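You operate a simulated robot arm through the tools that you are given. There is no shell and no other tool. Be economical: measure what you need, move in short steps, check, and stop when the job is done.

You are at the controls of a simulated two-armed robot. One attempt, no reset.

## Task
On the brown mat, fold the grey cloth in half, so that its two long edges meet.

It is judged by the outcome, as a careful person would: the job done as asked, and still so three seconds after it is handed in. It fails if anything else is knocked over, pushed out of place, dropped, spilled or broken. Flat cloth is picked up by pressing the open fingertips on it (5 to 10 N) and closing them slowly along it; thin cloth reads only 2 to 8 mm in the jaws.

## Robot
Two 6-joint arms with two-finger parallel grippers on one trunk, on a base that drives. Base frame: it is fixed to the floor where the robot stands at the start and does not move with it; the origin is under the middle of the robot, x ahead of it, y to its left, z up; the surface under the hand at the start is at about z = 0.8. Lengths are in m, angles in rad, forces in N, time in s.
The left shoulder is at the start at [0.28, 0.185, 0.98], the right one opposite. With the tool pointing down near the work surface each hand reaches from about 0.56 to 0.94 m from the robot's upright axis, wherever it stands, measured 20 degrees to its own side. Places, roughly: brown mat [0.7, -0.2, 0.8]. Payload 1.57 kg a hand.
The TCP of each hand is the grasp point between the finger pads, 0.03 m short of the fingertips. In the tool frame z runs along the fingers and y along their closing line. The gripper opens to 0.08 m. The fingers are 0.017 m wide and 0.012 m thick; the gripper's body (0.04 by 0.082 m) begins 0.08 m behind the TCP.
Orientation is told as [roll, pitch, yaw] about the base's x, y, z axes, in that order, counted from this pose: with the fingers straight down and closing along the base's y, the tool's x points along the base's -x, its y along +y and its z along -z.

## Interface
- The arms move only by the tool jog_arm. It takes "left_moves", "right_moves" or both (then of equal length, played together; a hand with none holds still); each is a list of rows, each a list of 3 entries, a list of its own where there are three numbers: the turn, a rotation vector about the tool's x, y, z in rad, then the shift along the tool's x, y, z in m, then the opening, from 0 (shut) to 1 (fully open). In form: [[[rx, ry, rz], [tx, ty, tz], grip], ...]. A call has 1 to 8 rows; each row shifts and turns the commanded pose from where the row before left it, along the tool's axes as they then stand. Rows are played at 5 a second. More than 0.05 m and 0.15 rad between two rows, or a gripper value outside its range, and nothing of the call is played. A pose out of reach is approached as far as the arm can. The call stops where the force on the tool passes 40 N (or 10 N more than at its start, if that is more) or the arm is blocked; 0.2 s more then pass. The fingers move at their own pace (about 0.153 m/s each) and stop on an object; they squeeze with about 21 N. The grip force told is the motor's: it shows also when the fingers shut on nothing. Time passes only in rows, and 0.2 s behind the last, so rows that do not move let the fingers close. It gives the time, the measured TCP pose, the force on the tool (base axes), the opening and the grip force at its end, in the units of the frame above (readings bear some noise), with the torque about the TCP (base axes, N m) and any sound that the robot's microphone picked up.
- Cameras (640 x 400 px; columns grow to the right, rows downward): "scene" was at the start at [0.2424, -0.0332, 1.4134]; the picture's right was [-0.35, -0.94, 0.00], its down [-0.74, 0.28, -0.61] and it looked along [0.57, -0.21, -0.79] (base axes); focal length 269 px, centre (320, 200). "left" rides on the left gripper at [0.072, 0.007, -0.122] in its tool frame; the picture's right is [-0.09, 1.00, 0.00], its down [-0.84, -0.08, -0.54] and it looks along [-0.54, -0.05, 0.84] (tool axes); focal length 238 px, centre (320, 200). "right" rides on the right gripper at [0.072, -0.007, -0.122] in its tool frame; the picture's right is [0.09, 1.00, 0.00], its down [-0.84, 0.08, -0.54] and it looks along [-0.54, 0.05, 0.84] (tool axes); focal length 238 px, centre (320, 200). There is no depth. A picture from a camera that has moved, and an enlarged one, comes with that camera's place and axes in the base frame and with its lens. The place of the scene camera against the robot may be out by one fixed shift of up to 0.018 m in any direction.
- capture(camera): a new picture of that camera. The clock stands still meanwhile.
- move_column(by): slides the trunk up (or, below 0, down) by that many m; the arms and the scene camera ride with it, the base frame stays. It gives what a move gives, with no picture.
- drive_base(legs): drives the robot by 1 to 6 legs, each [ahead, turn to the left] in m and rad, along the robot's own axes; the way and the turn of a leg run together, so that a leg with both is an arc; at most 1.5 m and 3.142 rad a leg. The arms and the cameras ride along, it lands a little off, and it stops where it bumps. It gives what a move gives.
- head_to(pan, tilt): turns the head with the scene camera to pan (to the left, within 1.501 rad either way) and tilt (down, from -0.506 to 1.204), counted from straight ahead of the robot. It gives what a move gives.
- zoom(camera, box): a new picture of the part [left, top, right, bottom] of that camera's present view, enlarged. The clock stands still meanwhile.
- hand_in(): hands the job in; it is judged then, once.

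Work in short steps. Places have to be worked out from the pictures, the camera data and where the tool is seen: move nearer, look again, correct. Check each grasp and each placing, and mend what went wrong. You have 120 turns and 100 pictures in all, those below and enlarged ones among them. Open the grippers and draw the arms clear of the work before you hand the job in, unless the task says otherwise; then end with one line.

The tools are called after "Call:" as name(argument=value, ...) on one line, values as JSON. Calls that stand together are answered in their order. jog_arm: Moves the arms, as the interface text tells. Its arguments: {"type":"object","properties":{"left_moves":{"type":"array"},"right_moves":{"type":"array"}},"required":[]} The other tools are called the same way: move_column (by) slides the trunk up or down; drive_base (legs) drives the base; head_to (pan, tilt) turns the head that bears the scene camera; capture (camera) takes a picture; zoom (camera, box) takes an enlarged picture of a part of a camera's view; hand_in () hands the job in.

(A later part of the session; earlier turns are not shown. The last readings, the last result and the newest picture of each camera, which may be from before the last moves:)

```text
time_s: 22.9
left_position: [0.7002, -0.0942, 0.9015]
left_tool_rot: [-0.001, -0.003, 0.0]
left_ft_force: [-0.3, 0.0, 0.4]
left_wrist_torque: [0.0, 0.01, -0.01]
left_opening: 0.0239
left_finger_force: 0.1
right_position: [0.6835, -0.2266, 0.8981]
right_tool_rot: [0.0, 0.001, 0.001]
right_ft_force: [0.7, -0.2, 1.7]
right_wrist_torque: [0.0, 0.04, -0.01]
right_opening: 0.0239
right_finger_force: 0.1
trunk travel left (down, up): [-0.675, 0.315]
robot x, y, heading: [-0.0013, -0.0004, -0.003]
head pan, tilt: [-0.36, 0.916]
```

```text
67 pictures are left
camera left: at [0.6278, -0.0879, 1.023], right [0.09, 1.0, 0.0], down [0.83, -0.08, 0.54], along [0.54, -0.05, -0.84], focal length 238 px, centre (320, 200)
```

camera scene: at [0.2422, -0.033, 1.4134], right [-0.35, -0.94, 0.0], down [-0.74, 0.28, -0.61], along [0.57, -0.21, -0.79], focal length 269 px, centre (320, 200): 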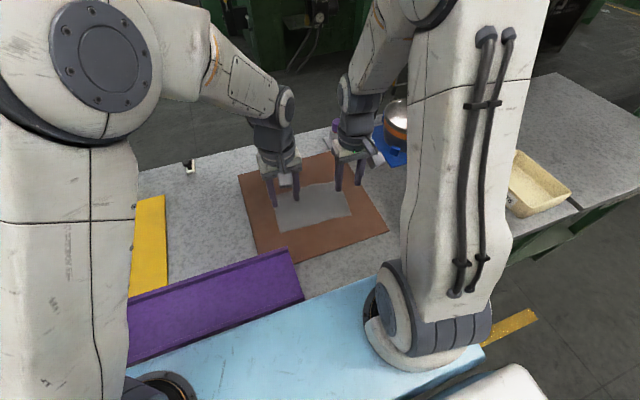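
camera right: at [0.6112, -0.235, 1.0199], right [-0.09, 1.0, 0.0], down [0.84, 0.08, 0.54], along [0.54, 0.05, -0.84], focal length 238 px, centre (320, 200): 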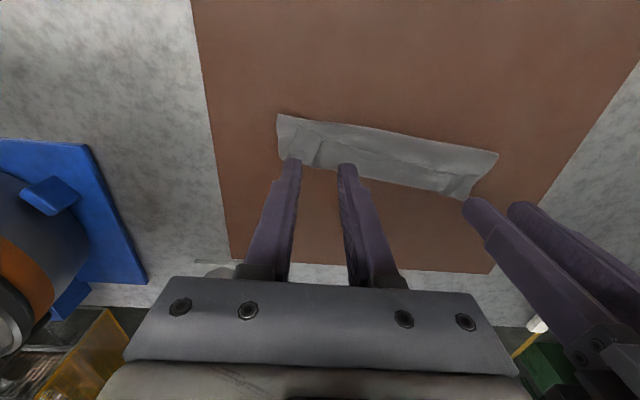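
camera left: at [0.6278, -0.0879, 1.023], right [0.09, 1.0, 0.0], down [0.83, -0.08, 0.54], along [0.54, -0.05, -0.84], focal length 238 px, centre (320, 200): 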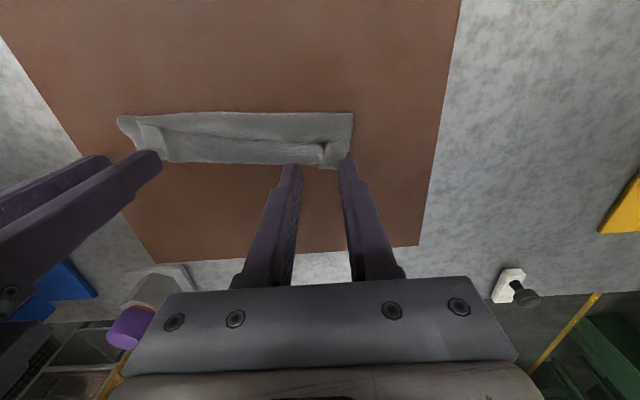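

Call:
zoom(camera="left", box=[110, 90, 370, 190])

Call:
zoom(camera="right", box=[260, 100, 510, 210])

```text
2.46 times, centred on (240, 140) of left
camera zoom: at [0.6278, -0.0879, 1.023], right [0.09, 1.0, 0.0], down [0.83, -0.08, 0.54], along [0.54, -0.05, -0.84], focal length 587 px, centre (517, 348)
```

zoom: 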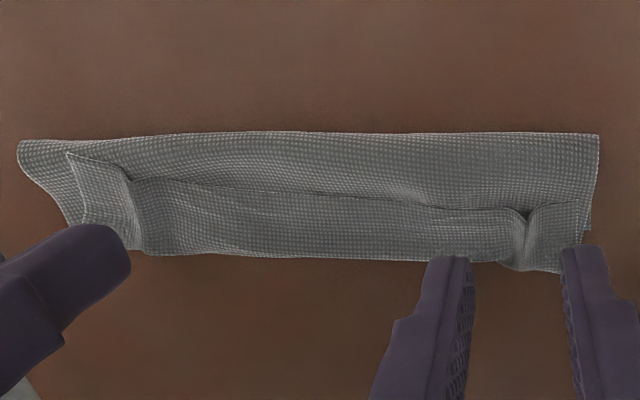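

```text
2.56 times, centred on (385, 155) of right
camera zoom: at [0.6112, -0.235, 1.0199], right [-0.09, 1.0, 0.0], down [0.84, 0.08, 0.54], along [0.54, 0.05, -0.84], focal length 610 px, centre (154, 315)
```

zoom: 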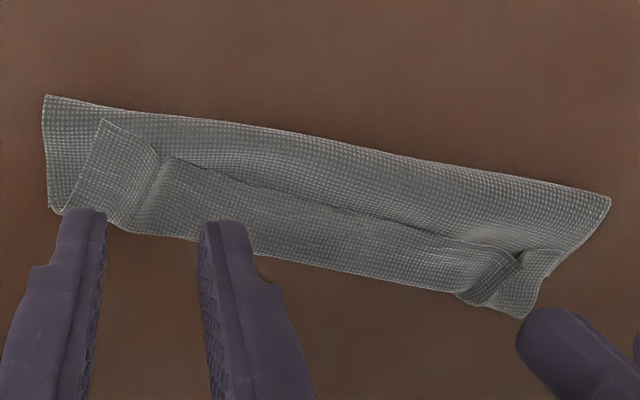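

I can see the cuff clearly: its free edge lies on top at L(.703,-.093) and R(.680,-.228). I'll tilt both hands by 0.3 rad so that only the far corner of each fingertip presses, just inside that edge, and come close above it.

Call:
jog_arm(left_moves=[[[0, 0, 0], [-0.007, 0, 0.012], 0.3], [[0, 0, 0], [0, 0, 0.012], 0.3], [[0, 0.15, 0], [0, 0, 0.012], 0.3], [[0, 0.15, 0], [-0.0018, 0, 0.0118], 0.3]], right_moves=[[[0, 0, 0.125], [-0.0015, 0, 0.011], 0.3], [[0, 0, 0.125], [0, 0, 0.011], 0.3], [[0, 0.15, 0], [0, 0, 0.011], 0.3], [[0, 0.15, 0], [-0.0018, 0, 0.011], 0.3]])

Call:
zoom(camera="left", box=[110, 90, 370, 190])

Call:
zoom(camera="right", box=[240, 100, 490, 210])

```text
time_s: 23.9
left_position: [0.7056, -0.0936, 0.8538]
left_tool_rot: [-0.001, 0.298, -0.001]
left_ft_force: [0.2, -0.1, 0.5]
left_wrist_torque: [-0.02, -0.05, -0.01]
left_opening: 0.0238
left_finger_force: 0.1
right_position: [0.6843, -0.2289, 0.8529]
right_tool_rot: [0.001, 0.301, -0.252]
right_ft_force: [-0.5, 0.0, 1.2]
right_wrist_torque: [0.0, -0.04, -0.01]
right_opening: 0.024
right_finger_force: 0.1
trunk travel left (down, up): [-0.675, 0.315]
robot x, y, heading: [-0.0038, 0.0021, -0.0]
head pan, tilt: [-0.36, 0.916]
```

```text
2.46 times, centred on (240, 140) of left
camera zoom: at [0.673, -0.0867, 0.9917], right [0.09, 1.0, -0.03], down [0.96, -0.08, 0.27], along [0.27, -0.05, -0.96], focal length 587 px, centre (517, 348)
```

zoom: 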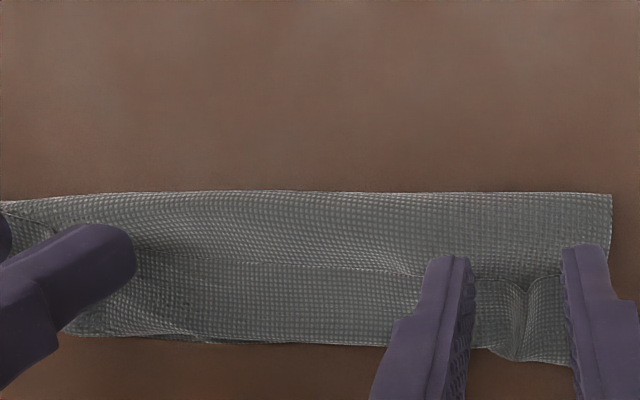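

```text
2.56 times, centred on (365, 155) of right
camera zoom: at [0.651, -0.2267, 0.9906], right [0.16, 0.99, 0.03], down [0.95, -0.16, 0.27], along [0.27, -0.02, -0.96], focal length 610 px, centre (205, 315)
```

zoom: 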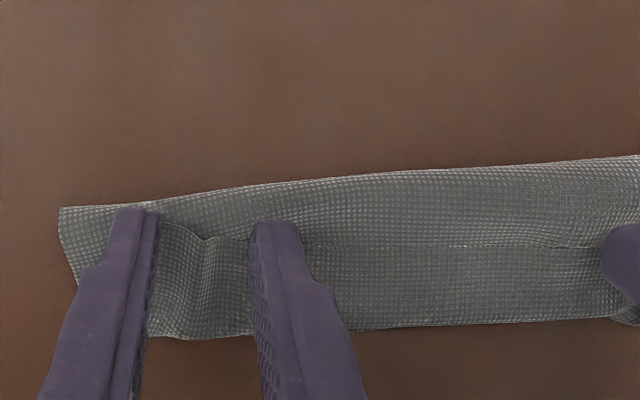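

The tips are placed well over the cuff edge. I'll nudge the right hand inward and bring both down near contact.

Call:
jog_arm(left_moves=[[[0, 0, 0], [-0.0012, 0, 0.0038], 0.3], [[0, 0, 0], [-0.001, 0, 0.003], 0.3], [[0, 0, 0], [0, 0, 0], 0.3]], right_moves=[[[0, 0, 0], [-0.0027, 0.003, 0.0033], 0.3], [[0, 0, 0], [-0.001, 0, 0.003], 0.3], [[0, 0, 0], [0, 0, 0], 0.3]])

```text
time_s: 24.7
left_position: [0.7058, -0.0928, 0.8466]
left_tool_rot: [-0.002, 0.297, -0.002]
left_ft_force: [-0.3, 0.0, 0.2]
left_wrist_torque: [0.02, 0.03, 0.01]
left_opening: 0.0238
left_finger_force: 0.0
right_position: [0.6867, -0.2259, 0.8448]
right_tool_rot: [-0.001, 0.302, -0.251]
right_ft_force: [0.7, 0.9, 0.9]
right_wrist_torque: [0.02, 0.02, 0.0]
right_opening: 0.0237
right_finger_force: 0.0
trunk travel left (down, up): [-0.675, 0.315]
robot x, y, heading: [-0.0006, -0.0026, 0.004]
head pan, tilt: [-0.36, 0.916]
```

There's no contact yet, so I'll lower further in 1–2 mm steps.

Call:
jog_arm(left_moves=[[[0, 0, 0], [-0.0006, 0, 0.002], 0.3], [[0, 0, 0], [-0.0003, 0, 0.001], 0.3], [[0, 0, 0], [0, 0, 0], 0.3]], right_moves=[[[0, 0, 0], [-0.0003, 0, 0.001], 0.3], [[0, 0, 0], [-0.0003, 0, 0.001], 0.3], [[0, 0, 0], [0, 0, 0], 0.3]])

```text
time_s: 25.5
left_position: [0.7063, -0.0933, 0.8424]
left_tool_rot: [-0.002, 0.297, -0.002]
left_ft_force: [-1.1, -0.9, 0.1]
left_wrist_torque: [0.0, 0.0, -0.01]
left_opening: 0.0239
left_finger_force: 0.0
right_position: [0.6872, -0.2256, 0.8447]
right_tool_rot: [0.001, 0.299, -0.251]
right_ft_force: [0.4, 0.5, -0.8]
right_wrist_torque: [0.02, -0.01, 0.01]
right_opening: 0.024
right_finger_force: 0.0
trunk travel left (down, up): [-0.675, 0.315]
robot x, y, heading: [-0.0004, -0.0011, 0.003]
head pan, tilt: [-0.36, 0.916]
```

Call:
jog_arm(left_moves=[[[0, 0, 0], [-0.0003, 0, 0.001], 0.3], [[0, 0, 0], [-0.0003, 0, 0.001], 0.3], [[0, 0, 0], [0, 0, 0], 0.3]], right_moves=[[[0, 0, 0], [-0.0006, 0, 0.002], 0.3], [[0, 0, 0], [-0.0003, 0, 0.001], 0.3], [[0, 0, 0], [0, 0, 0], 0.3]])

```text
time_s: 26.3
left_position: [0.7068, -0.0934, 0.8408]
left_tool_rot: [-0.002, 0.297, -0.002]
left_ft_force: [-3.8, 2.8, 11.1]
left_wrist_torque: [0.13, 0.13, 0.04]
left_opening: 0.0237
left_finger_force: 0.0
right_position: [0.6861, -0.2244, 0.8411]
right_tool_rot: [0.0, 0.3, -0.25]
right_ft_force: [0.3, -0.2, -0.1]
right_wrist_torque: [-0.02, -0.02, 0.0]
right_opening: 0.0239
right_finger_force: 0.0
trunk travel left (down, up): [-0.675, 0.315]
robot x, y, heading: [0.0003, -0.0007, -0.003]
head pan, tilt: [-0.36, 0.916]
```

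The left hand is pressing at 11 N; the right needs another millimetre.

Call:
jog_arm(right_moves=[[[0, 0, 0], [-0.0003, 0, 0.001], 0.3], [[0, 0, 0], [0, 0, 0], 0.3]])

```text
time_s: 26.9
left_position: [0.7069, -0.0939, 0.8408]
left_tool_rot: [-0.002, 0.298, -0.001]
left_ft_force: [-4.3, 2.5, 13.4]
left_wrist_torque: [0.17, 0.16, 0.0]
left_opening: 0.0242
left_finger_force: 0.1
right_position: [0.6863, -0.225, 0.8416]
right_tool_rot: [-0.001, 0.3, -0.248]
right_ft_force: [0.7, -0.3, 4.4]
right_wrist_torque: [-0.02, -0.01, 0.03]
right_opening: 0.0238
right_finger_force: 0.0
trunk travel left (down, up): [-0.675, 0.315]
robot x, y, heading: [-0.0002, -0.0015, -0.003]
head pan, tilt: [-0.36, 0.916]
```

Both are in contact, so I'll trim the forces (left slightly up, right slightly down) and close slowly.

Call:
jog_arm(left_moves=[[[0, 0, 0], [0, 0, -0.0004], 0.27], [[0, 0, 0], [0, 0, 0], 0.23], [[0, 0, 0], [0, 0, 0], 0.19], [[0, 0, 0], [0, 0, 0], 0.15], [[0, 0, 0], [0, 0, 0], 0.11], [[0, 0, 0], [0, 0, 0], 0.07], [[0, 0, 0], [0, 0, 0], 0.03], [[0, 0, 0], [0, 0, 0], 0]], right_moves=[[[0, 0, 0], [0, 0, 0.0004], 0.27], [[0, 0, 0], [0, 0, 0], 0.23], [[0, 0, 0], [0, 0, 0], 0.19], [[0, 0, 0], [0, 0, 0], 0.15], [[0, 0, 0], [0, 0, 0], 0.11], [[0, 0, 0], [0, 0, 0], 0.07], [[0, 0, 0], [0, 0, 0], 0.03], [[0, 0, 0], [0, 0, 0], 0]])

Call:
jog_arm(left_moves=[[[0, 0, 0], [0, 0, 0], 0], [[0, 0, 0], [0, 0, 0], 0]], right_moves=[[[0, 0, 0], [0, 0, 0], 0], [[0, 0, 0], [0, 0, 0], 0]])

Call:
zoom(camera="left", box=[110, 90, 370, 190])

Call:
zoom(camera="right", box=[240, 100, 490, 210])

```text
time_s: 28.7
left_position: [0.7066, -0.0933, 0.8417]
left_tool_rot: [-0.001, 0.297, -0.001]
left_ft_force: [-1.8, -3.0, 3.5]
left_wrist_torque: [-0.05, 0.0, 0.04]
left_opening: 0.0018
left_finger_force: 20.8
right_position: [0.6853, -0.226, 0.8403]
right_tool_rot: [0.001, 0.299, -0.251]
right_ft_force: [0.4, -1.4, 19.0]
right_wrist_torque: [-0.03, 0.0, 0.01]
right_opening: 0.0018
right_finger_force: 21.2
trunk travel left (down, up): [-0.675, 0.315]
robot x, y, heading: [-0.0012, 0.0008, -0.002]
head pan, tilt: [-0.36, 0.916]
```

```text
time_s: 29.3
left_position: [0.7066, -0.0934, 0.8415]
left_tool_rot: [-0.002, 0.295, -0.002]
left_ft_force: [-0.4, -2.4, 1.6]
left_wrist_torque: [-0.08, 0.02, -0.07]
left_opening: 0.0019
left_finger_force: 20.7
right_position: [0.6865, -0.2256, 0.839]
right_tool_rot: [0.0, 0.3, -0.252]
right_ft_force: [2.2, -1.5, 19.3]
right_wrist_torque: [-0.03, -0.01, -0.02]
right_opening: 0.0022
right_finger_force: 21.2
trunk travel left (down, up): [-0.675, 0.315]
robot x, y, heading: [0.0004, -0.0012, 0.003]
head pan, tilt: [-0.36, 0.916]
```

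```text
2.46 times, centred on (240, 140) of left
camera zoom: at [0.6741, -0.0862, 0.9793], right [0.09, 1.0, -0.03], down [0.96, -0.08, 0.27], along [0.27, -0.05, -0.96], focal length 587 px, centre (517, 348)
```

zoom: 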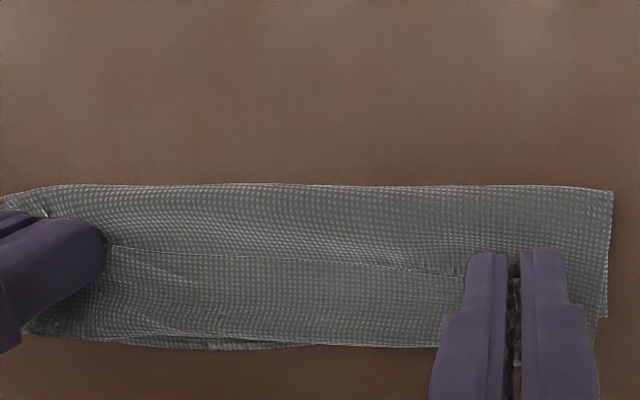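

```text
2.56 times, centred on (365, 155) of right
camera zoom: at [0.6526, -0.2243, 0.978], right [0.16, 0.99, 0.03], down [0.95, -0.16, 0.27], along [0.27, -0.02, -0.96], focal length 610 px, centre (205, 315)
```

zoom: 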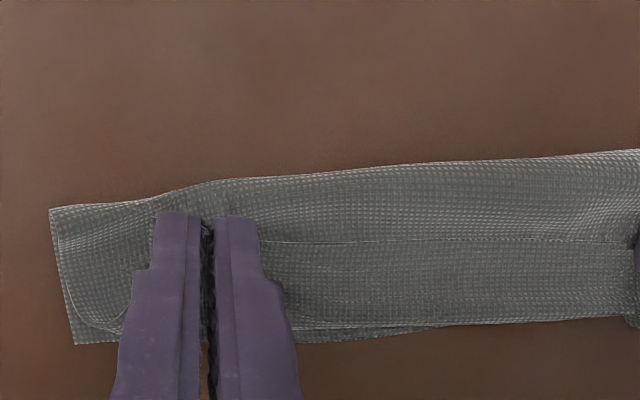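

Both hands hold cloth (about 2 mm). I'll lift straight up 25 mm and see what comes along.

Call:
jog_arm(left_moves=[[[0, 0, 0], [0.0024, 0, -0.0076], 0], [[0, 0, 0], [0.0024, 0, -0.0076], 0], [[0, 0, 0], [0.0024, 0, -0.0076], 0]], right_moves=[[[0, 0, 0], [0.0024, 0, -0.0076], 0], [[0, 0, 0], [0.0024, 0, -0.0076], 0], [[0, 0, 0], [0.0024, 0, -0.0076], 0]])

Call:
zoom(camera="left", box=[50, 60, 370, 260])

Call:
zoom(camera="scene", box=[250, 150, 370, 230])

```text
time_s: 30.1
left_position: [0.7065, -0.0932, 0.8648]
left_tool_rot: [0.001, 0.295, 0.001]
left_ft_force: [-0.1, 0.1, 0.3]
left_wrist_torque: [0.0, 0.0, 0.04]
left_opening: 0.0017
left_finger_force: 20.8
right_position: [0.6846, -0.226, 0.8638]
right_tool_rot: [0.002, 0.301, -0.252]
right_ft_force: [0.0, 0.3, 0.7]
right_wrist_torque: [0.05, 0.03, 0.02]
right_opening: 0.002
right_finger_force: 21.0
trunk travel left (down, up): [-0.675, 0.315]
robot x, y, heading: [0.0024, -0.0002, 0.003]
head pan, tilt: [-0.36, 0.916]
```

```text
2.00 times, centred on (210, 160) of left
camera zoom: at [0.674, -0.0865, 1.0026], right [0.09, 1.0, -0.03], down [0.96, -0.08, 0.27], along [0.27, -0.05, -0.96], focal length 477 px, centre (540, 280)
```

zoom: 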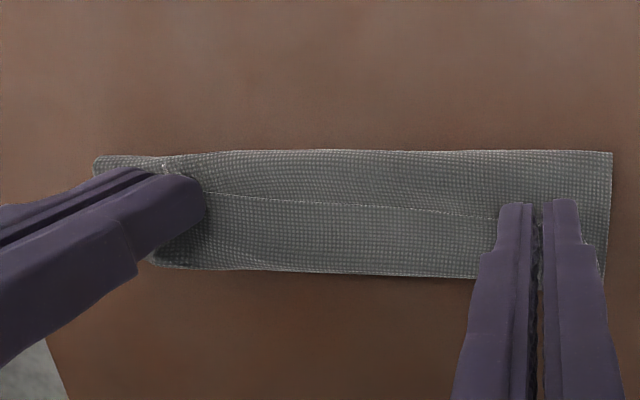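

```text
5.00 times, centred on (310, 190) of scene
camera zoom: at [0.2425, -0.0332, 1.4133], right [-0.35, -0.94, 0.0], down [-0.74, 0.28, -0.61], along [0.57, -0.21, -0.79], focal length 1344 px, centre (370, 250)
```

zoom: 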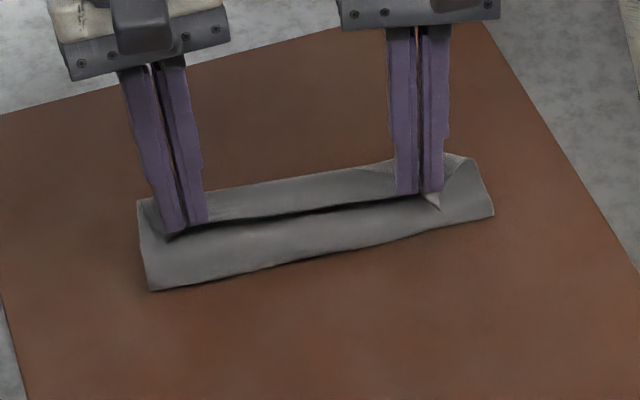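

Only the cuff layer came up, which is what I wanted. I'll raise it and draw it back to open the flap taut, straightening the right hand's yaw on the way.

Call:
jog_arm(left_moves=[[[0, 0, 0], [0.0053, 0, -0.0172], 0], [[0, 0, 0], [0.0053, 0, -0.0172], 0], [[0, 0, 0], [0.0265, 0.001, -0.018], 0], [[0, 0, 0], [0.0239, 0.001, 0.0074], 0]], right_moves=[[[0.037, 0, -0.1195], [0.0053, 0, -0.0172], 0], [[0.037, 0, -0.1195], [0.0053, 0, -0.0172], 0], [[0, 0, 0], [0.0217, 0.001, -0.0195], 0], [[0, 0, 0], [0.022, 0.001, 0.0068], 0]])

Call:
capture(camera="right")

Call:
zoom(camera="left", box=[50, 60, 370, 260])

Call:
zoom(camera="scene", box=[250, 150, 370, 230])

```text
time_s: 31.1
left_position: [0.6609, -0.0915, 0.9259]
left_tool_rot: [-0.001, 0.296, 0.0]
left_ft_force: [-0.6, -0.9, -0.5]
left_wrist_torque: [0.0, 0.03, -0.01]
left_opening: 0.002
left_finger_force: 21.3
right_position: [0.6493, -0.2236, 0.9258]
right_tool_rot: [0.0, 0.302, 0.001]
right_ft_force: [0.3, 0.7, -0.2]
right_wrist_torque: [0.03, -0.01, -0.03]
right_opening: 0.002
right_finger_force: 20.6
trunk travel left (down, up): [-0.675, 0.315]
robot x, y, heading: [-0.0004, 0.0028, 0.001]
head pan, tilt: [-0.36, 0.916]
```

```text
58 pictures are left
camera right: at [0.6159, -0.2315, 1.063], right [-0.09, 1.0, 0.03], down [0.96, 0.08, 0.27], along [0.27, 0.05, -0.96], focal length 238 px, centre (320, 200)
```

right: 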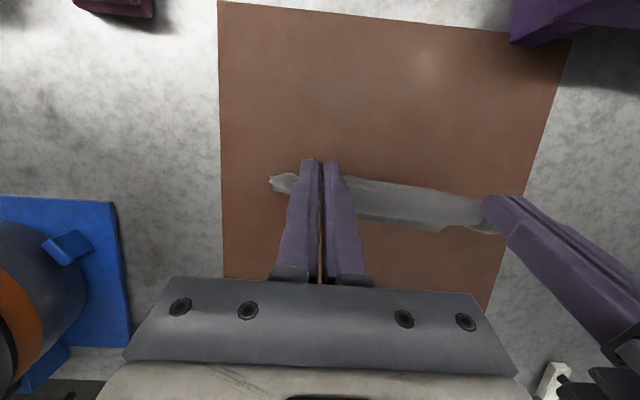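

```text
2.00 times, centred on (210, 160) of left
camera zoom: at [0.6281, -0.084, 1.0636], right [0.09, 1.0, -0.03], down [0.96, -0.08, 0.27], along [0.27, -0.05, -0.96], focal length 477 px, centre (540, 280)
```

zoom: 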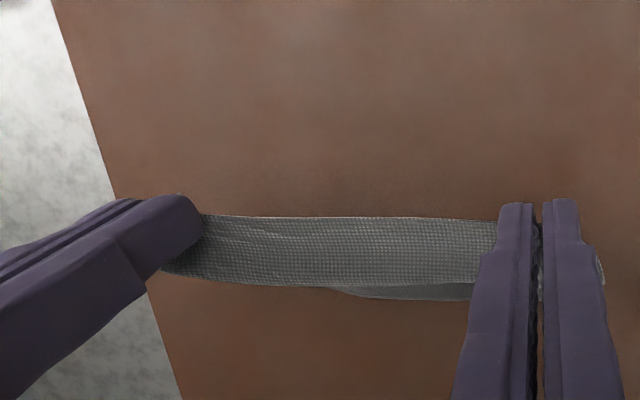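

```text
5.00 times, centred on (310, 190) of scene
camera zoom: at [0.2427, -0.0332, 1.4133], right [-0.35, -0.94, 0.0], down [-0.74, 0.28, -0.61], along [0.57, -0.21, -0.79], focal length 1344 px, centre (370, 250)
```

zoom: 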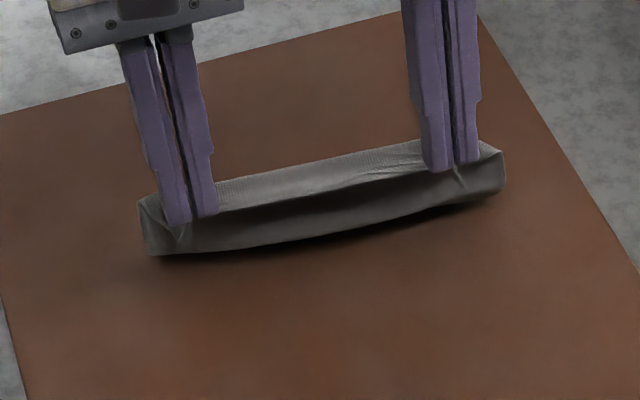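

It isn't clear whether more than one layer came up. I'll lift another 4 cm and look.

Call:
jog_arm(left_moves=[[[0, 0, 0], [0.0059, 0, -0.0191], 0], [[0, 0, 0], [0.0059, 0, -0.0191], 0], [[0, 0, 0], [0, 0, 0], 0]], right_moves=[[[0, 0, 0], [0.0059, 0, -0.0191], 0], [[0, 0, 0], [0.0059, 0, -0.0191], 0], [[0, 0, 0], [0, 0, 0], 0]])

Call:
zoom(camera="scene", box=[250, 150, 370, 230])

Call:
capture(camera="left")

```text
time_s: 31.9
left_position: [0.6594, -0.0912, 0.9665]
left_tool_rot: [-0.002, 0.299, -0.002]
left_ft_force: [-1.1, -1.5, -0.3]
left_wrist_torque: [-0.06, 0.01, -0.02]
left_opening: 0.002
left_finger_force: 21.4
right_position: [0.6474, -0.2246, 0.9647]
right_tool_rot: [-0.001, 0.301, 0.001]
right_ft_force: [0.2, 2.0, 0.0]
right_wrist_torque: [0.03, 0.02, -0.02]
right_opening: 0.002
right_finger_force: 20.3
trunk travel left (down, up): [-0.675, 0.315]
robot x, y, heading: [0.0004, -0.0031, -0.0]
head pan, tilt: [-0.36, 0.916]
```

```text
5.00 times, centred on (310, 190) of scene
camera zoom: at [0.2422, -0.0332, 1.4134], right [-0.35, -0.94, 0.0], down [-0.74, 0.28, -0.61], along [0.57, -0.21, -0.79], focal length 1344 px, centre (370, 250)
```

zoom: 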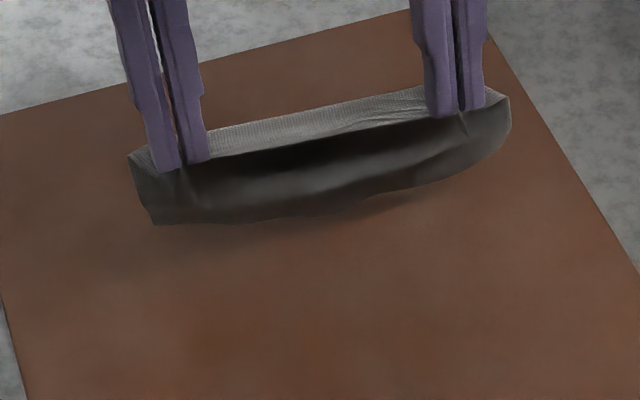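

```text
54 pictures are left
camera left: at [0.6282, -0.0834, 1.1038], right [0.09, 1.0, -0.03], down [0.96, -0.08, 0.27], along [0.27, -0.05, -0.96], focal length 238 px, centre (320, 200)
```

left: 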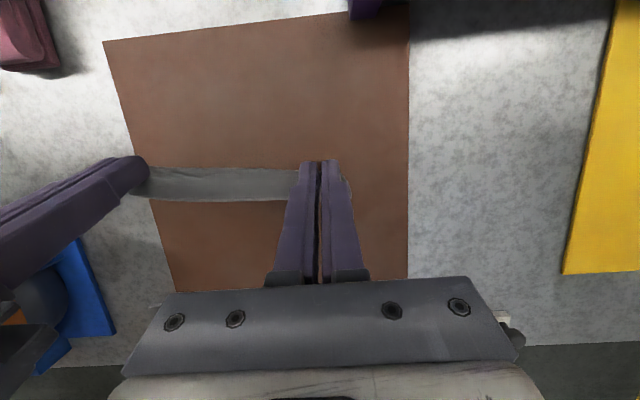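

The whole cloth is hanging: each pinch caught the edge plus the layer beneath it. My new plan is to lay it back down with the former far edge (the free, single layer) at +x, then pick it up by that edge so it hangs straight, and refold by laying it down. This way the gripped edge needs no turning over.

Call:
jog_arm(left_moves=[[[0, 0, 0], [-0.0287, 0, -0.0089], 0], [[0, 0, 0], [-0.0346, 0, 0.0102], 0], [[0, 0, 0], [-0.0089, 0, 0.0287], 0], [[0, 0, 0], [0.0018, 0, 0.0111], 0], [[0, 0, 0], [0.0155, 0, 0.0174], 0], [[0, 0, 0], [0.0166, 0, 0.0208], 0], [[0, 0, 0], [0.0157, 0, 0.0237], 0], [[0, 0, 0], [0.0066, 0, 0.0106], 0]], right_moves=[[[0, 0, 0], [-0.0287, 0, -0.0089], 0], [[0, 0, 0], [-0.0346, 0, 0.0102], 0], [[0, 0, 0], [-0.0089, 0, 0.0287], 0], [[0, 0, 0], [0.0018, 0, 0.0111], 0], [[0, 0, 0], [0.0155, 0, 0.0174], 0], [[0, 0, 0], [0.0166, 0, 0.0208], 0], [[0, 0, 0], [0.0157, 0, 0.0237], 0], [[0, 0, 0], [0.0066, 0, 0.0106], 0]])

Call:
zoom(camera="scene", box=[235, 140, 385, 240])

Call:
capture(camera="left")

```text
time_s: 33.7
left_position: [0.6434, -0.0922, 0.8532]
left_tool_rot: [-0.001, 0.297, -0.003]
left_ft_force: [-0.2, -0.9, 1.0]
left_wrist_torque: [-0.03, 0.02, 0.04]
left_opening: 0.0019
left_finger_force: 20.6
right_position: [0.629, -0.2236, 0.8509]
right_tool_rot: [0.0, 0.302, 0.0]
right_ft_force: [-1.0, 0.1, 0.5]
right_wrist_torque: [0.0, -0.01, -0.03]
right_opening: 0.0021
right_finger_force: 20.7
trunk travel left (down, up): [-0.675, 0.315]
robot x, y, heading: [0.0003, -0.0005, -0.005]
head pan, tilt: [-0.36, 0.916]
```

```text
4.00 times, centred on (310, 190) of scene
camera zoom: at [0.2424, -0.0332, 1.4134], right [-0.35, -0.94, 0.0], down [-0.74, 0.28, -0.61], along [0.57, -0.21, -0.79], focal length 1075 px, centre (360, 240)
```

zoom: 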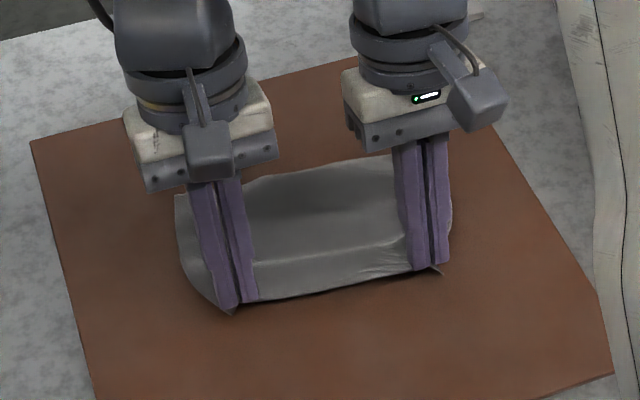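

```text
52 pictures are left
camera left: at [0.6104, -0.0851, 0.9911], right [0.09, 1.0, -0.03], down [0.96, -0.08, 0.27], along [0.27, -0.05, -0.96], focal length 238 px, centre (320, 200)
```

left: 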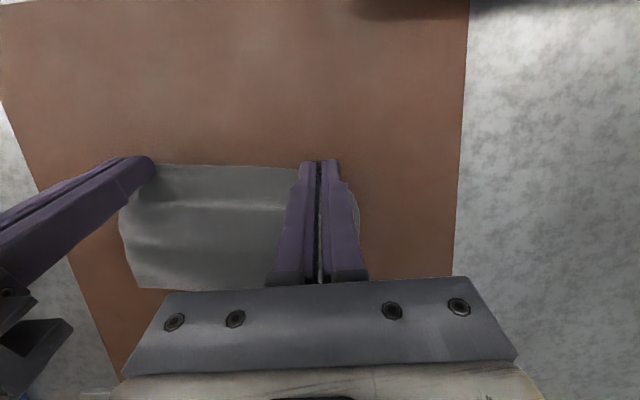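

The sheet now looks opened out flat, so it seems I only held the edge. I'll pull it 3 cm towards the robot to stretch it, and check.

Call:
jog_arm(left_moves=[[[0, 0, 0], [0.0143, 0, 0.0044], 0], [[0, 0, 0], [0.0143, 0, 0.0044], 0], [[0, 0, 0], [0, 0, 0], 0]], right_moves=[[[0, 0, 0], [0.0143, 0, 0.0044], 0], [[0, 0, 0], [0.0143, 0, 0.0044], 0], [[0, 0, 0], [0, 0, 0], 0]])

Call:
zoom(camera="left", box=[60, 120, 380, 320])

Call:
capture(camera="right")

```text
time_s: 34.5
left_position: [0.6126, -0.0911, 0.8533]
left_tool_rot: [-0.003, 0.296, -0.002]
left_ft_force: [-0.4, -1.3, -0.6]
left_wrist_torque: [-0.02, 0.01, -0.01]
left_opening: 0.0018
left_finger_force: 20.8
right_position: [0.5995, -0.2237, 0.8496]
right_tool_rot: [-0.001, 0.301, -0.001]
right_ft_force: [0.5, -0.2, -0.6]
right_wrist_torque: [0.01, 0.01, -0.03]
right_opening: 0.0017
right_finger_force: 21.3
trunk travel left (down, up): [-0.675, 0.315]
robot x, y, heading: [0.0004, -0.0003, 0.002]
head pan, tilt: [-0.36, 0.916]
```

```text
2.00 times, centred on (220, 220) of left
camera zoom: at [0.5804, -0.0842, 0.9909], right [0.09, 1.0, -0.03], down [0.96, -0.08, 0.27], along [0.27, -0.05, -0.96], focal length 477 px, centre (520, 160)
```

zoom: 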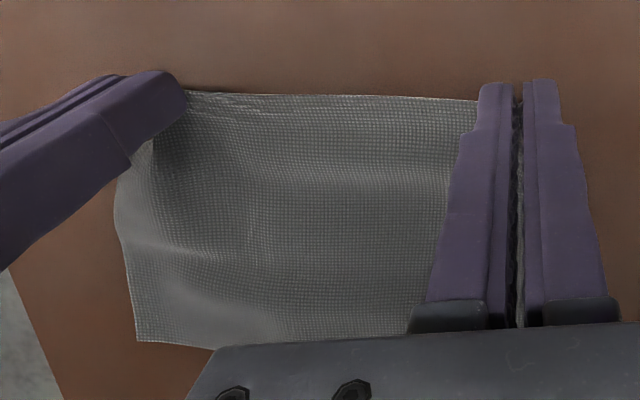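

```text
50 pictures are left
camera right: at [0.5669, -0.2314, 0.9886], right [-0.09, 1.0, 0.03], down [0.96, 0.08, 0.27], along [0.27, 0.05, -0.96], focal length 238 px, centre (320, 200)
```

right: 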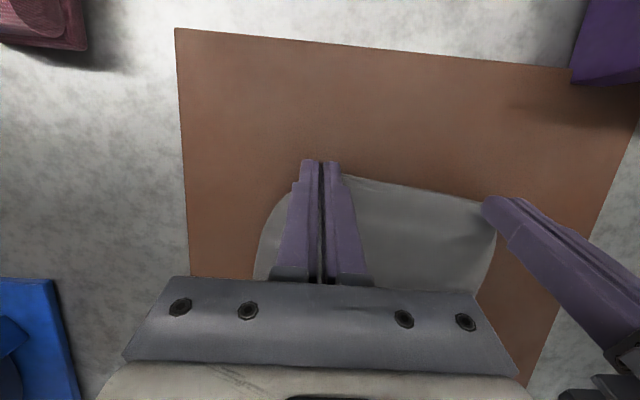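

I have a clean pinch of only the long edge at both hands. I'll now lift the cloth to hang free. Then I'll lower it so the bottom edge trails on the mat towards the robot, lay half of it moving away, and come back to bring this edge onto that one. That needs no flip of the gripped strip.

Call:
jog_arm(left_moves=[[[0, -0.1, 0], [0.0008, 0, -0.0364], 0], [[0, -0.1, 0], [-0.0028, 0, -0.0363], 0], [[0, -0.1, 0], [-0.0065, 0, -0.0358], 0], [[0, 0, 0], [-0.01, 0, -0.035], 0], [[0, 0, 0], [0, 0, -0.015], 0], [[0, 0, 0], [0, 0, 0], 0], [[0, 0, 0], [0, 0, 0], 0]], right_moves=[[[0, -0.1, 0], [0.0008, 0, -0.0364], 0], [[0, -0.1, 0], [-0.0028, 0, -0.0363], 0], [[0, -0.1, 0], [-0.0065, 0, -0.0358], 0], [[0, 0, 0], [-0.01, 0, -0.035], 0], [[0, 0, 0], [0, 0, -0.015], 0], [[0, 0, 0], [0, 0, 0], 0], [[0, 0, 0], [0, 0, 0], 0]])

Call:
zoom(camera="scene", box=[205, 100, 405, 240])

Call:
capture(camera="left")

```text
time_s: 36.1
left_position: [0.6522, -0.0924, 1.0061]
left_tool_rot: [-0.001, -0.004, 0.001]
left_ft_force: [0.3, 0.5, -0.9]
left_wrist_torque: [-0.03, 0.02, 0.01]
left_opening: 0.0024
left_finger_force: 20.9
right_position: [0.6382, -0.2224, 1.0066]
right_tool_rot: [-0.001, 0.001, -0.003]
right_ft_force: [-0.9, -1.1, 0.4]
right_wrist_torque: [0.01, 0.02, -0.01]
right_opening: 0.0019
right_finger_force: 21.3
trunk travel left (down, up): [-0.675, 0.315]
robot x, y, heading: [0.0007, 0.0012, 0.0]
head pan, tilt: [-0.36, 0.916]
```

```text
2.86 times, centred on (305, 170) of scene
camera zoom: at [0.2423, -0.0332, 1.4134], right [-0.35, -0.94, 0.0], down [-0.74, 0.28, -0.61], along [0.57, -0.21, -0.79], focal length 768 px, centre (363, 286)
```

zoom: 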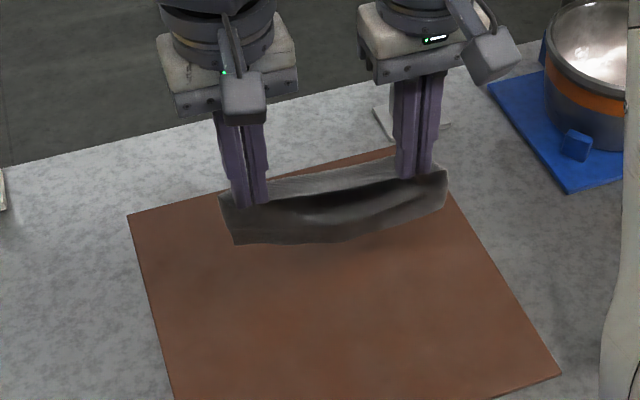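

```text
48 pictures are left
camera left: at [0.5806, -0.0847, 1.1284], right [0.09, 1.0, 0.0], down [0.83, -0.08, 0.55], along [0.54, -0.05, -0.84], focal length 238 px, centre (320, 200)
```

left: 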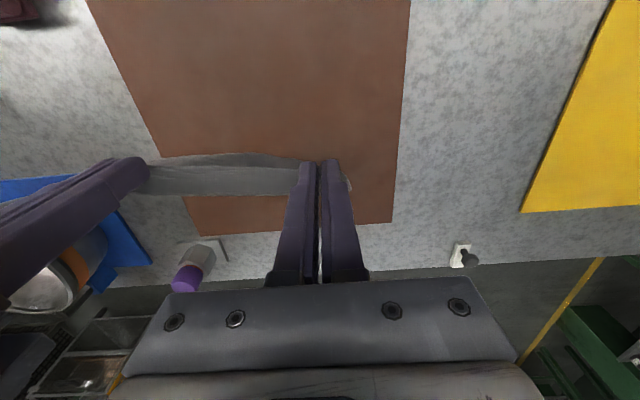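

The hanging shape isn't clear, so I'll zoom in from the scene camera and the left wrist.

Call:
zoom(camera="scene", box=[265, 140, 355, 195])

Call:
zoom(camera="left", box=[120, 130, 360, 280])

```text
7.11 times, centred on (310, 168) of scene
camera zoom: at [0.2423, -0.0332, 1.4134], right [-0.35, -0.94, 0.0], down [-0.74, 0.28, -0.61], along [0.57, -0.21, -0.79], focal length 1912 px, centre (391, 431)
```

zoom: 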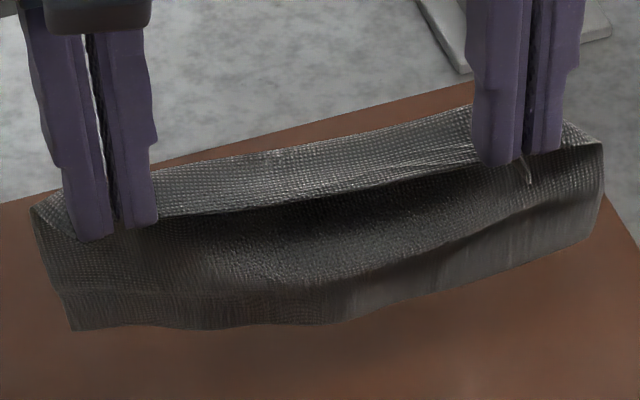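

```text
2.67 times, centred on (240, 205) of left
camera zoom: at [0.5806, -0.0847, 1.1284], right [0.09, 1.0, 0.0], down [0.83, -0.08, 0.55], along [0.54, -0.05, -0.84], focal length 636 px, centre (533, 187)
```

zoom: 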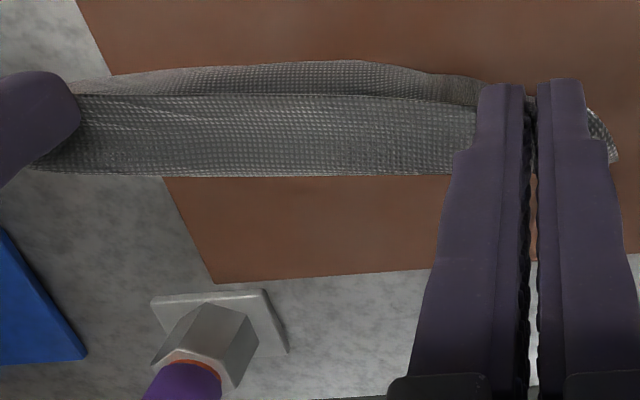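

It's one sheet, hanging to about z=.87 directly below the hands. I'll lower it with the bottom edge touching near x≈.64, then move away (+x) while descending so half of it gets laid down.

Call:
jog_arm(left_moves=[[[0, 0, 0], [0.02, 0, 0.025], 0], [[0, 0, 0], [0.015, 0, 0.03], 0], [[0, 0, 0], [0, 0, 0.002], 0], [[0, 0, 0], [-0.012, 0, 0.008], 0], [[0, 0, 0], [-0.016, 0, 0.01], 0], [[0, 0, 0], [-0.018, 0, 0.012], 0]], right_moves=[[[0, 0, 0], [0.02, 0, 0.025], 0], [[0, 0, 0], [0.015, 0, 0.03], 0], [[0, 0, 0], [0, 0, 0.002], 0], [[0, 0, 0], [-0.012, 0, 0.008], 0], [[0, 0, 0], [-0.016, 0, 0.01], 0], [[0, 0, 0], [-0.018, 0, 0.012], 0]])

Call:
capture(camera="left")

Call:
zoom(camera="scene", box=[235, 140, 385, 240])

```text
time_s: 37.5
left_position: [0.6649, -0.0919, 0.9203]
left_tool_rot: [-0.003, -0.005, 0.002]
left_ft_force: [-0.2, -0.1, 0.0]
left_wrist_torque: [0.02, 0.01, 0.0]
left_opening: 0.0017
left_finger_force: 21.4
right_position: [0.6514, -0.2227, 0.9198]
right_tool_rot: [0.0, 0.0, 0.001]
right_ft_force: [-0.2, -0.3, 0.1]
right_wrist_torque: [-0.01, -0.01, -0.01]
right_opening: 0.0024
right_finger_force: 21.0
trunk travel left (down, up): [-0.675, 0.315]
robot x, y, heading: [0.0014, -0.0017, 0.003]
head pan, tilt: [-0.36, 0.916]
```

```text
45 pictures are left
camera left: at [0.5928, -0.0852, 1.0424], right [0.09, 1.0, 0.0], down [0.83, -0.08, 0.55], along [0.54, -0.05, -0.84], focal length 238 px, centre (320, 200)
```

left: 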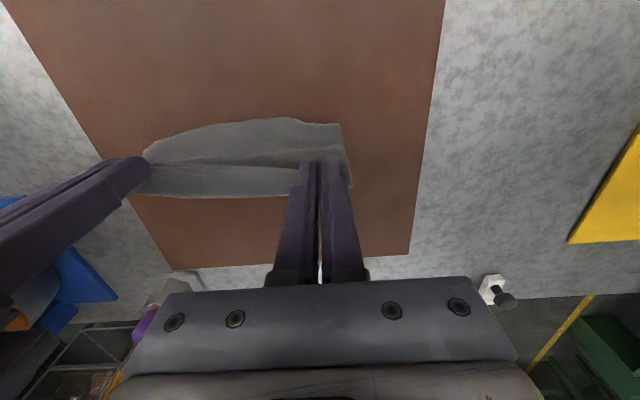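

```text
4.00 times, centred on (310, 190) of scene
camera zoom: at [0.2419, -0.0332, 1.4134], right [-0.35, -0.94, 0.0], down [-0.74, 0.28, -0.61], along [0.57, -0.21, -0.79], focal length 1075 px, centre (360, 240)
```

zoom: 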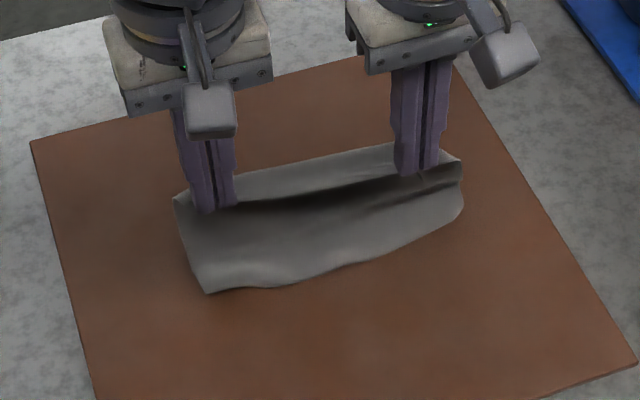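

The lower edge has touched down around x≈.65 and trails properly. I'll continue away and down to lay the lower half.

Call:
jog_arm(left_moves=[[[0, 0, 0], [-0.014, 0, 0.014], 0], [[0, 0, 0], [-0.014, 0, 0.014], 0], [[0, 0, 0], [-0.012, 0, 0.008], 0], [[0, 0, 0], [0, 0, 0], 0]], right_moves=[[[0, 0, 0], [-0.014, 0, 0.014], 0], [[0, 0, 0], [-0.014, 0, 0.014], 0], [[0, 0, 0], [-0.012, 0, 0.008], 0], [[0, 0, 0], [0, 0, 0], 0]])

Call:
capture(camera="left")

Call:
capture(camera="right")

Call:
zoom(camera="scene", box=[235, 140, 385, 240])

```text
time_s: 38.5
left_position: [0.7057, -0.0911, 0.8844]
left_tool_rot: [-0.001, -0.004, 0.001]
left_ft_force: [-0.1, -0.3, -0.1]
left_wrist_torque: [0.01, 0.02, 0.0]
left_opening: 0.0017
left_finger_force: 21.1
right_position: [0.691, -0.2236, 0.8834]
right_tool_rot: [-0.001, 0.0, 0.0]
right_ft_force: [-0.6, 0.0, -1.3]
right_wrist_torque: [-0.03, -0.01, -0.04]
right_opening: 0.002
right_finger_force: 21.3
trunk travel left (down, up): [-0.675, 0.315]
robot x, y, heading: [0.001, -0.0004, -0.0]
head pan, tilt: [-0.36, 0.916]
```

```text
43 pictures are left
camera left: at [0.6337, -0.084, 1.0061], right [0.09, 1.0, 0.0], down [0.84, -0.08, 0.54], along [0.54, -0.05, -0.84], focal length 238 px, centre (320, 200)
```

left: 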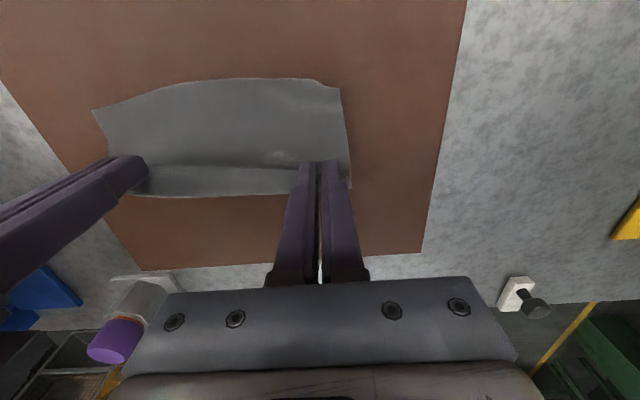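

```text
42 pictures are left
camera right: at [0.619, -0.2298, 1.0053], right [-0.09, 1.0, 0.0], down [0.84, 0.08, 0.54], along [0.54, 0.05, -0.84], focal length 238 px, centre (320, 200)
```

right: 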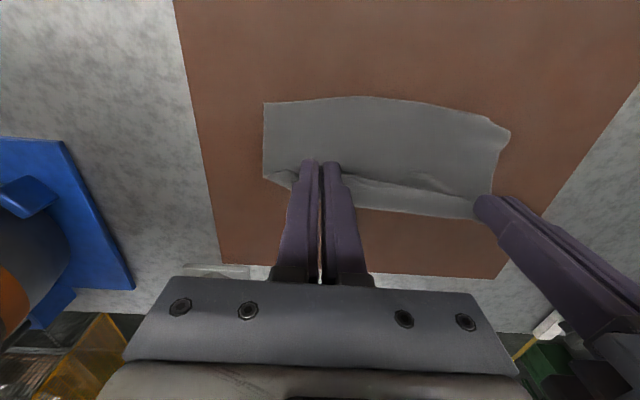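

```text
4.00 times, centred on (310, 190) of scene
camera zoom: at [0.2425, -0.0332, 1.4133], right [-0.35, -0.94, 0.0], down [-0.74, 0.28, -0.61], along [0.57, -0.21, -0.79], focal length 1075 px, centre (360, 240)
```

zoom: 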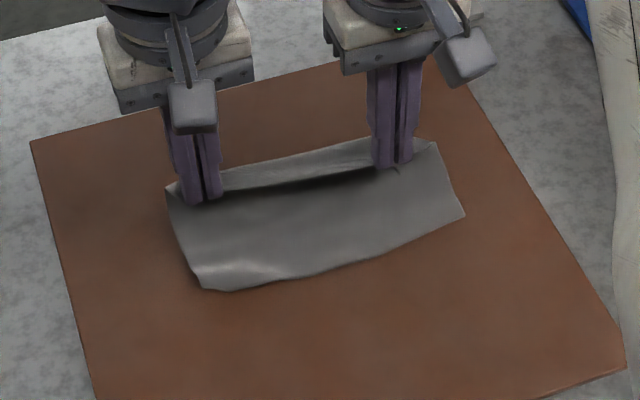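

The lower half is laid; its edge runs at about x≈.65–.66, y from -.07 to -.27. Now I bring the held edge back over it along an arc, squaring the right hand and shifting about 11 mm in -y.

Call:
jog_arm(left_moves=[[[0, 0, 0], [0, -0.002, -0.0206], 0], [[0, 0, 0], [0.0125, -0.003, 0.003], 0], [[0, 0, 0], [0.012, -0.003, 0.004], 0], [[0, 0, 0], [0.02, -0.003, 0.018], 0]], right_moves=[[[0, 0, 0], [-0.0055, -0.002, -0.019], 0], [[0, 0, 0], [0.0085, -0.003, 0.002], 0], [[0, 0, 0], [0.0085, -0.003, 0.002], 0], [[0, 0, 0], [0.018, -0.003, 0.018], 0]])

Call:
capture(camera="left")

Call:
capture(camera="right")

Call:
zoom(camera="scene", box=[235, 140, 385, 240])

```text
time_s: 39.5
left_position: [0.6609, -0.1037, 0.8796]
left_tool_rot: [-0.002, -0.003, -0.001]
left_ft_force: [0.2, 0.1, -0.3]
left_wrist_torque: [-0.02, 0.01, -0.04]
left_opening: 0.002
left_finger_force: 21.0
right_position: [0.6617, -0.2345, 0.8823]
right_tool_rot: [0.0, 0.0, 0.0]
right_ft_force: [-0.4, 1.0, -0.4]
right_wrist_torque: [0.0, -0.02, -0.04]
right_opening: 0.002
right_finger_force: 20.8
trunk travel left (down, up): [-0.675, 0.315]
robot x, y, heading: [-0.003, 0.0012, -0.002]
head pan, tilt: [-0.36, 0.916]
```

```text
40 pictures are left
camera left: at [0.5892, -0.0962, 1.0023], right [0.09, 1.0, 0.0], down [0.83, -0.08, 0.55], along [0.54, -0.05, -0.84], focal length 238 px, centre (320, 200)
```

left: 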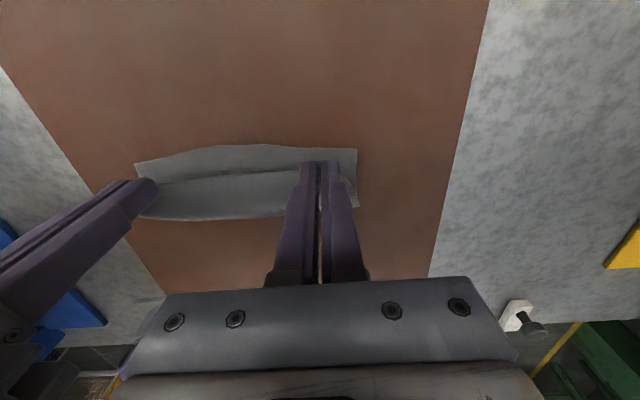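

```text
39 pictures are left
camera right: at [0.5906, -0.2412, 1.0039], right [-0.09, 1.0, 0.0], down [0.84, 0.08, 0.54], along [0.54, 0.05, -0.84], focal length 238 px, centre (320, 200)
```

right: 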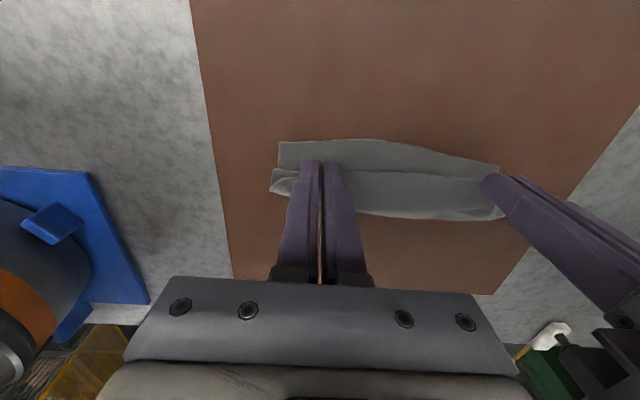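

```text
4.00 times, centred on (310, 190) of scene
camera zoom: at [0.2425, -0.0331, 1.4134], right [-0.35, -0.94, 0.0], down [-0.74, 0.28, -0.61], along [0.57, -0.21, -0.79], focal length 1075 px, centre (360, 240)
```

zoom: 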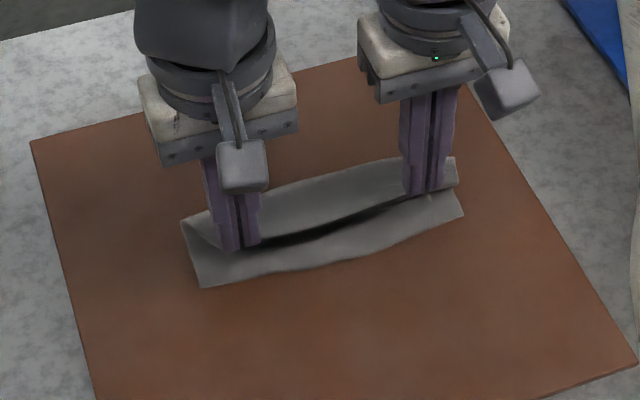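

The fold looks right now: the held edge comes down over the lower edge with the crease on the far side. I'll lower both hands to about 5 mm above the cloth and line up the edges.

Call:
jog_arm(left_moves=[[[0, 0, 0], [0.002, 0, 0.01], 0], [[0, 0, 0], [0.002, 0, 0.01], 0], [[0, 0, 0], [0.0015, 0, 0.008], 0]], right_moves=[[[0, 0, 0], [0.003, 0, 0.01], 0], [[0, 0, 0], [0.003, 0, 0.01], 0], [[0, 0, 0], [0.003, 0, 0.01], 0]])

Call:
zoom(camera="left", box=[110, 100, 380, 260])

Call:
zoom(camera="right", box=[250, 100, 520, 260])

Call:
zoom(camera="scene", box=[250, 155, 370, 230])

```text
time_s: 40.3
left_position: [0.6554, -0.1032, 0.8515]
left_tool_rot: [-0.003, -0.003, -0.001]
left_ft_force: [-0.7, 0.0, 0.7]
left_wrist_torque: [0.01, -0.02, -0.02]
left_opening: 0.0019
left_finger_force: 20.7
right_position: [0.6533, -0.2326, 0.8491]
right_tool_rot: [0.001, 0.001, -0.001]
right_ft_force: [0.0, 0.3, -0.2]
right_wrist_torque: [0.02, -0.04, -0.02]
right_opening: 0.0021
right_finger_force: 21.1
trunk travel left (down, up): [-0.675, 0.315]
robot x, y, heading: [-0.0019, 0.0002, -0.002]
head pan, tilt: [-0.36, 0.916]
```

```text
2.37 times, centred on (245, 180) of left
camera zoom: at [0.5833, -0.0964, 0.9743], right [0.09, 1.0, 0.0], down [0.84, -0.08, 0.54], along [0.54, -0.05, -0.84], focal length 565 px, centre (498, 247)
```

zoom: 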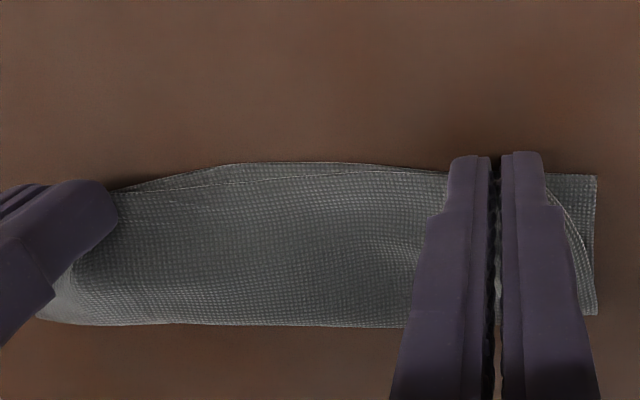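

```text
2.37 times, centred on (385, 180) of right
camera zoom: at [0.581, -0.2409, 0.9728], right [-0.09, 1.0, 0.0], down [0.84, 0.08, 0.54], along [0.54, 0.05, -0.84], focal length 565 px, centre (166, 247)
```

zoom: 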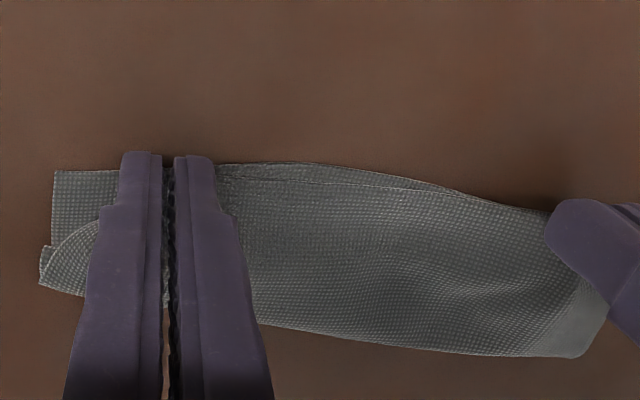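

```text
5.33 times, centred on (310, 192) of scene
camera zoom: at [0.2423, -0.0332, 1.4134], right [-0.35, -0.94, 0.0], down [-0.74, 0.28, -0.61], along [0.57, -0.21, -0.79], focal length 1434 px, centre (373, 240)
```

zoom: 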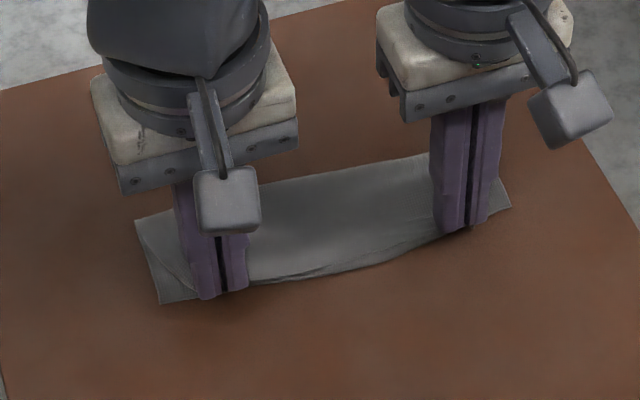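

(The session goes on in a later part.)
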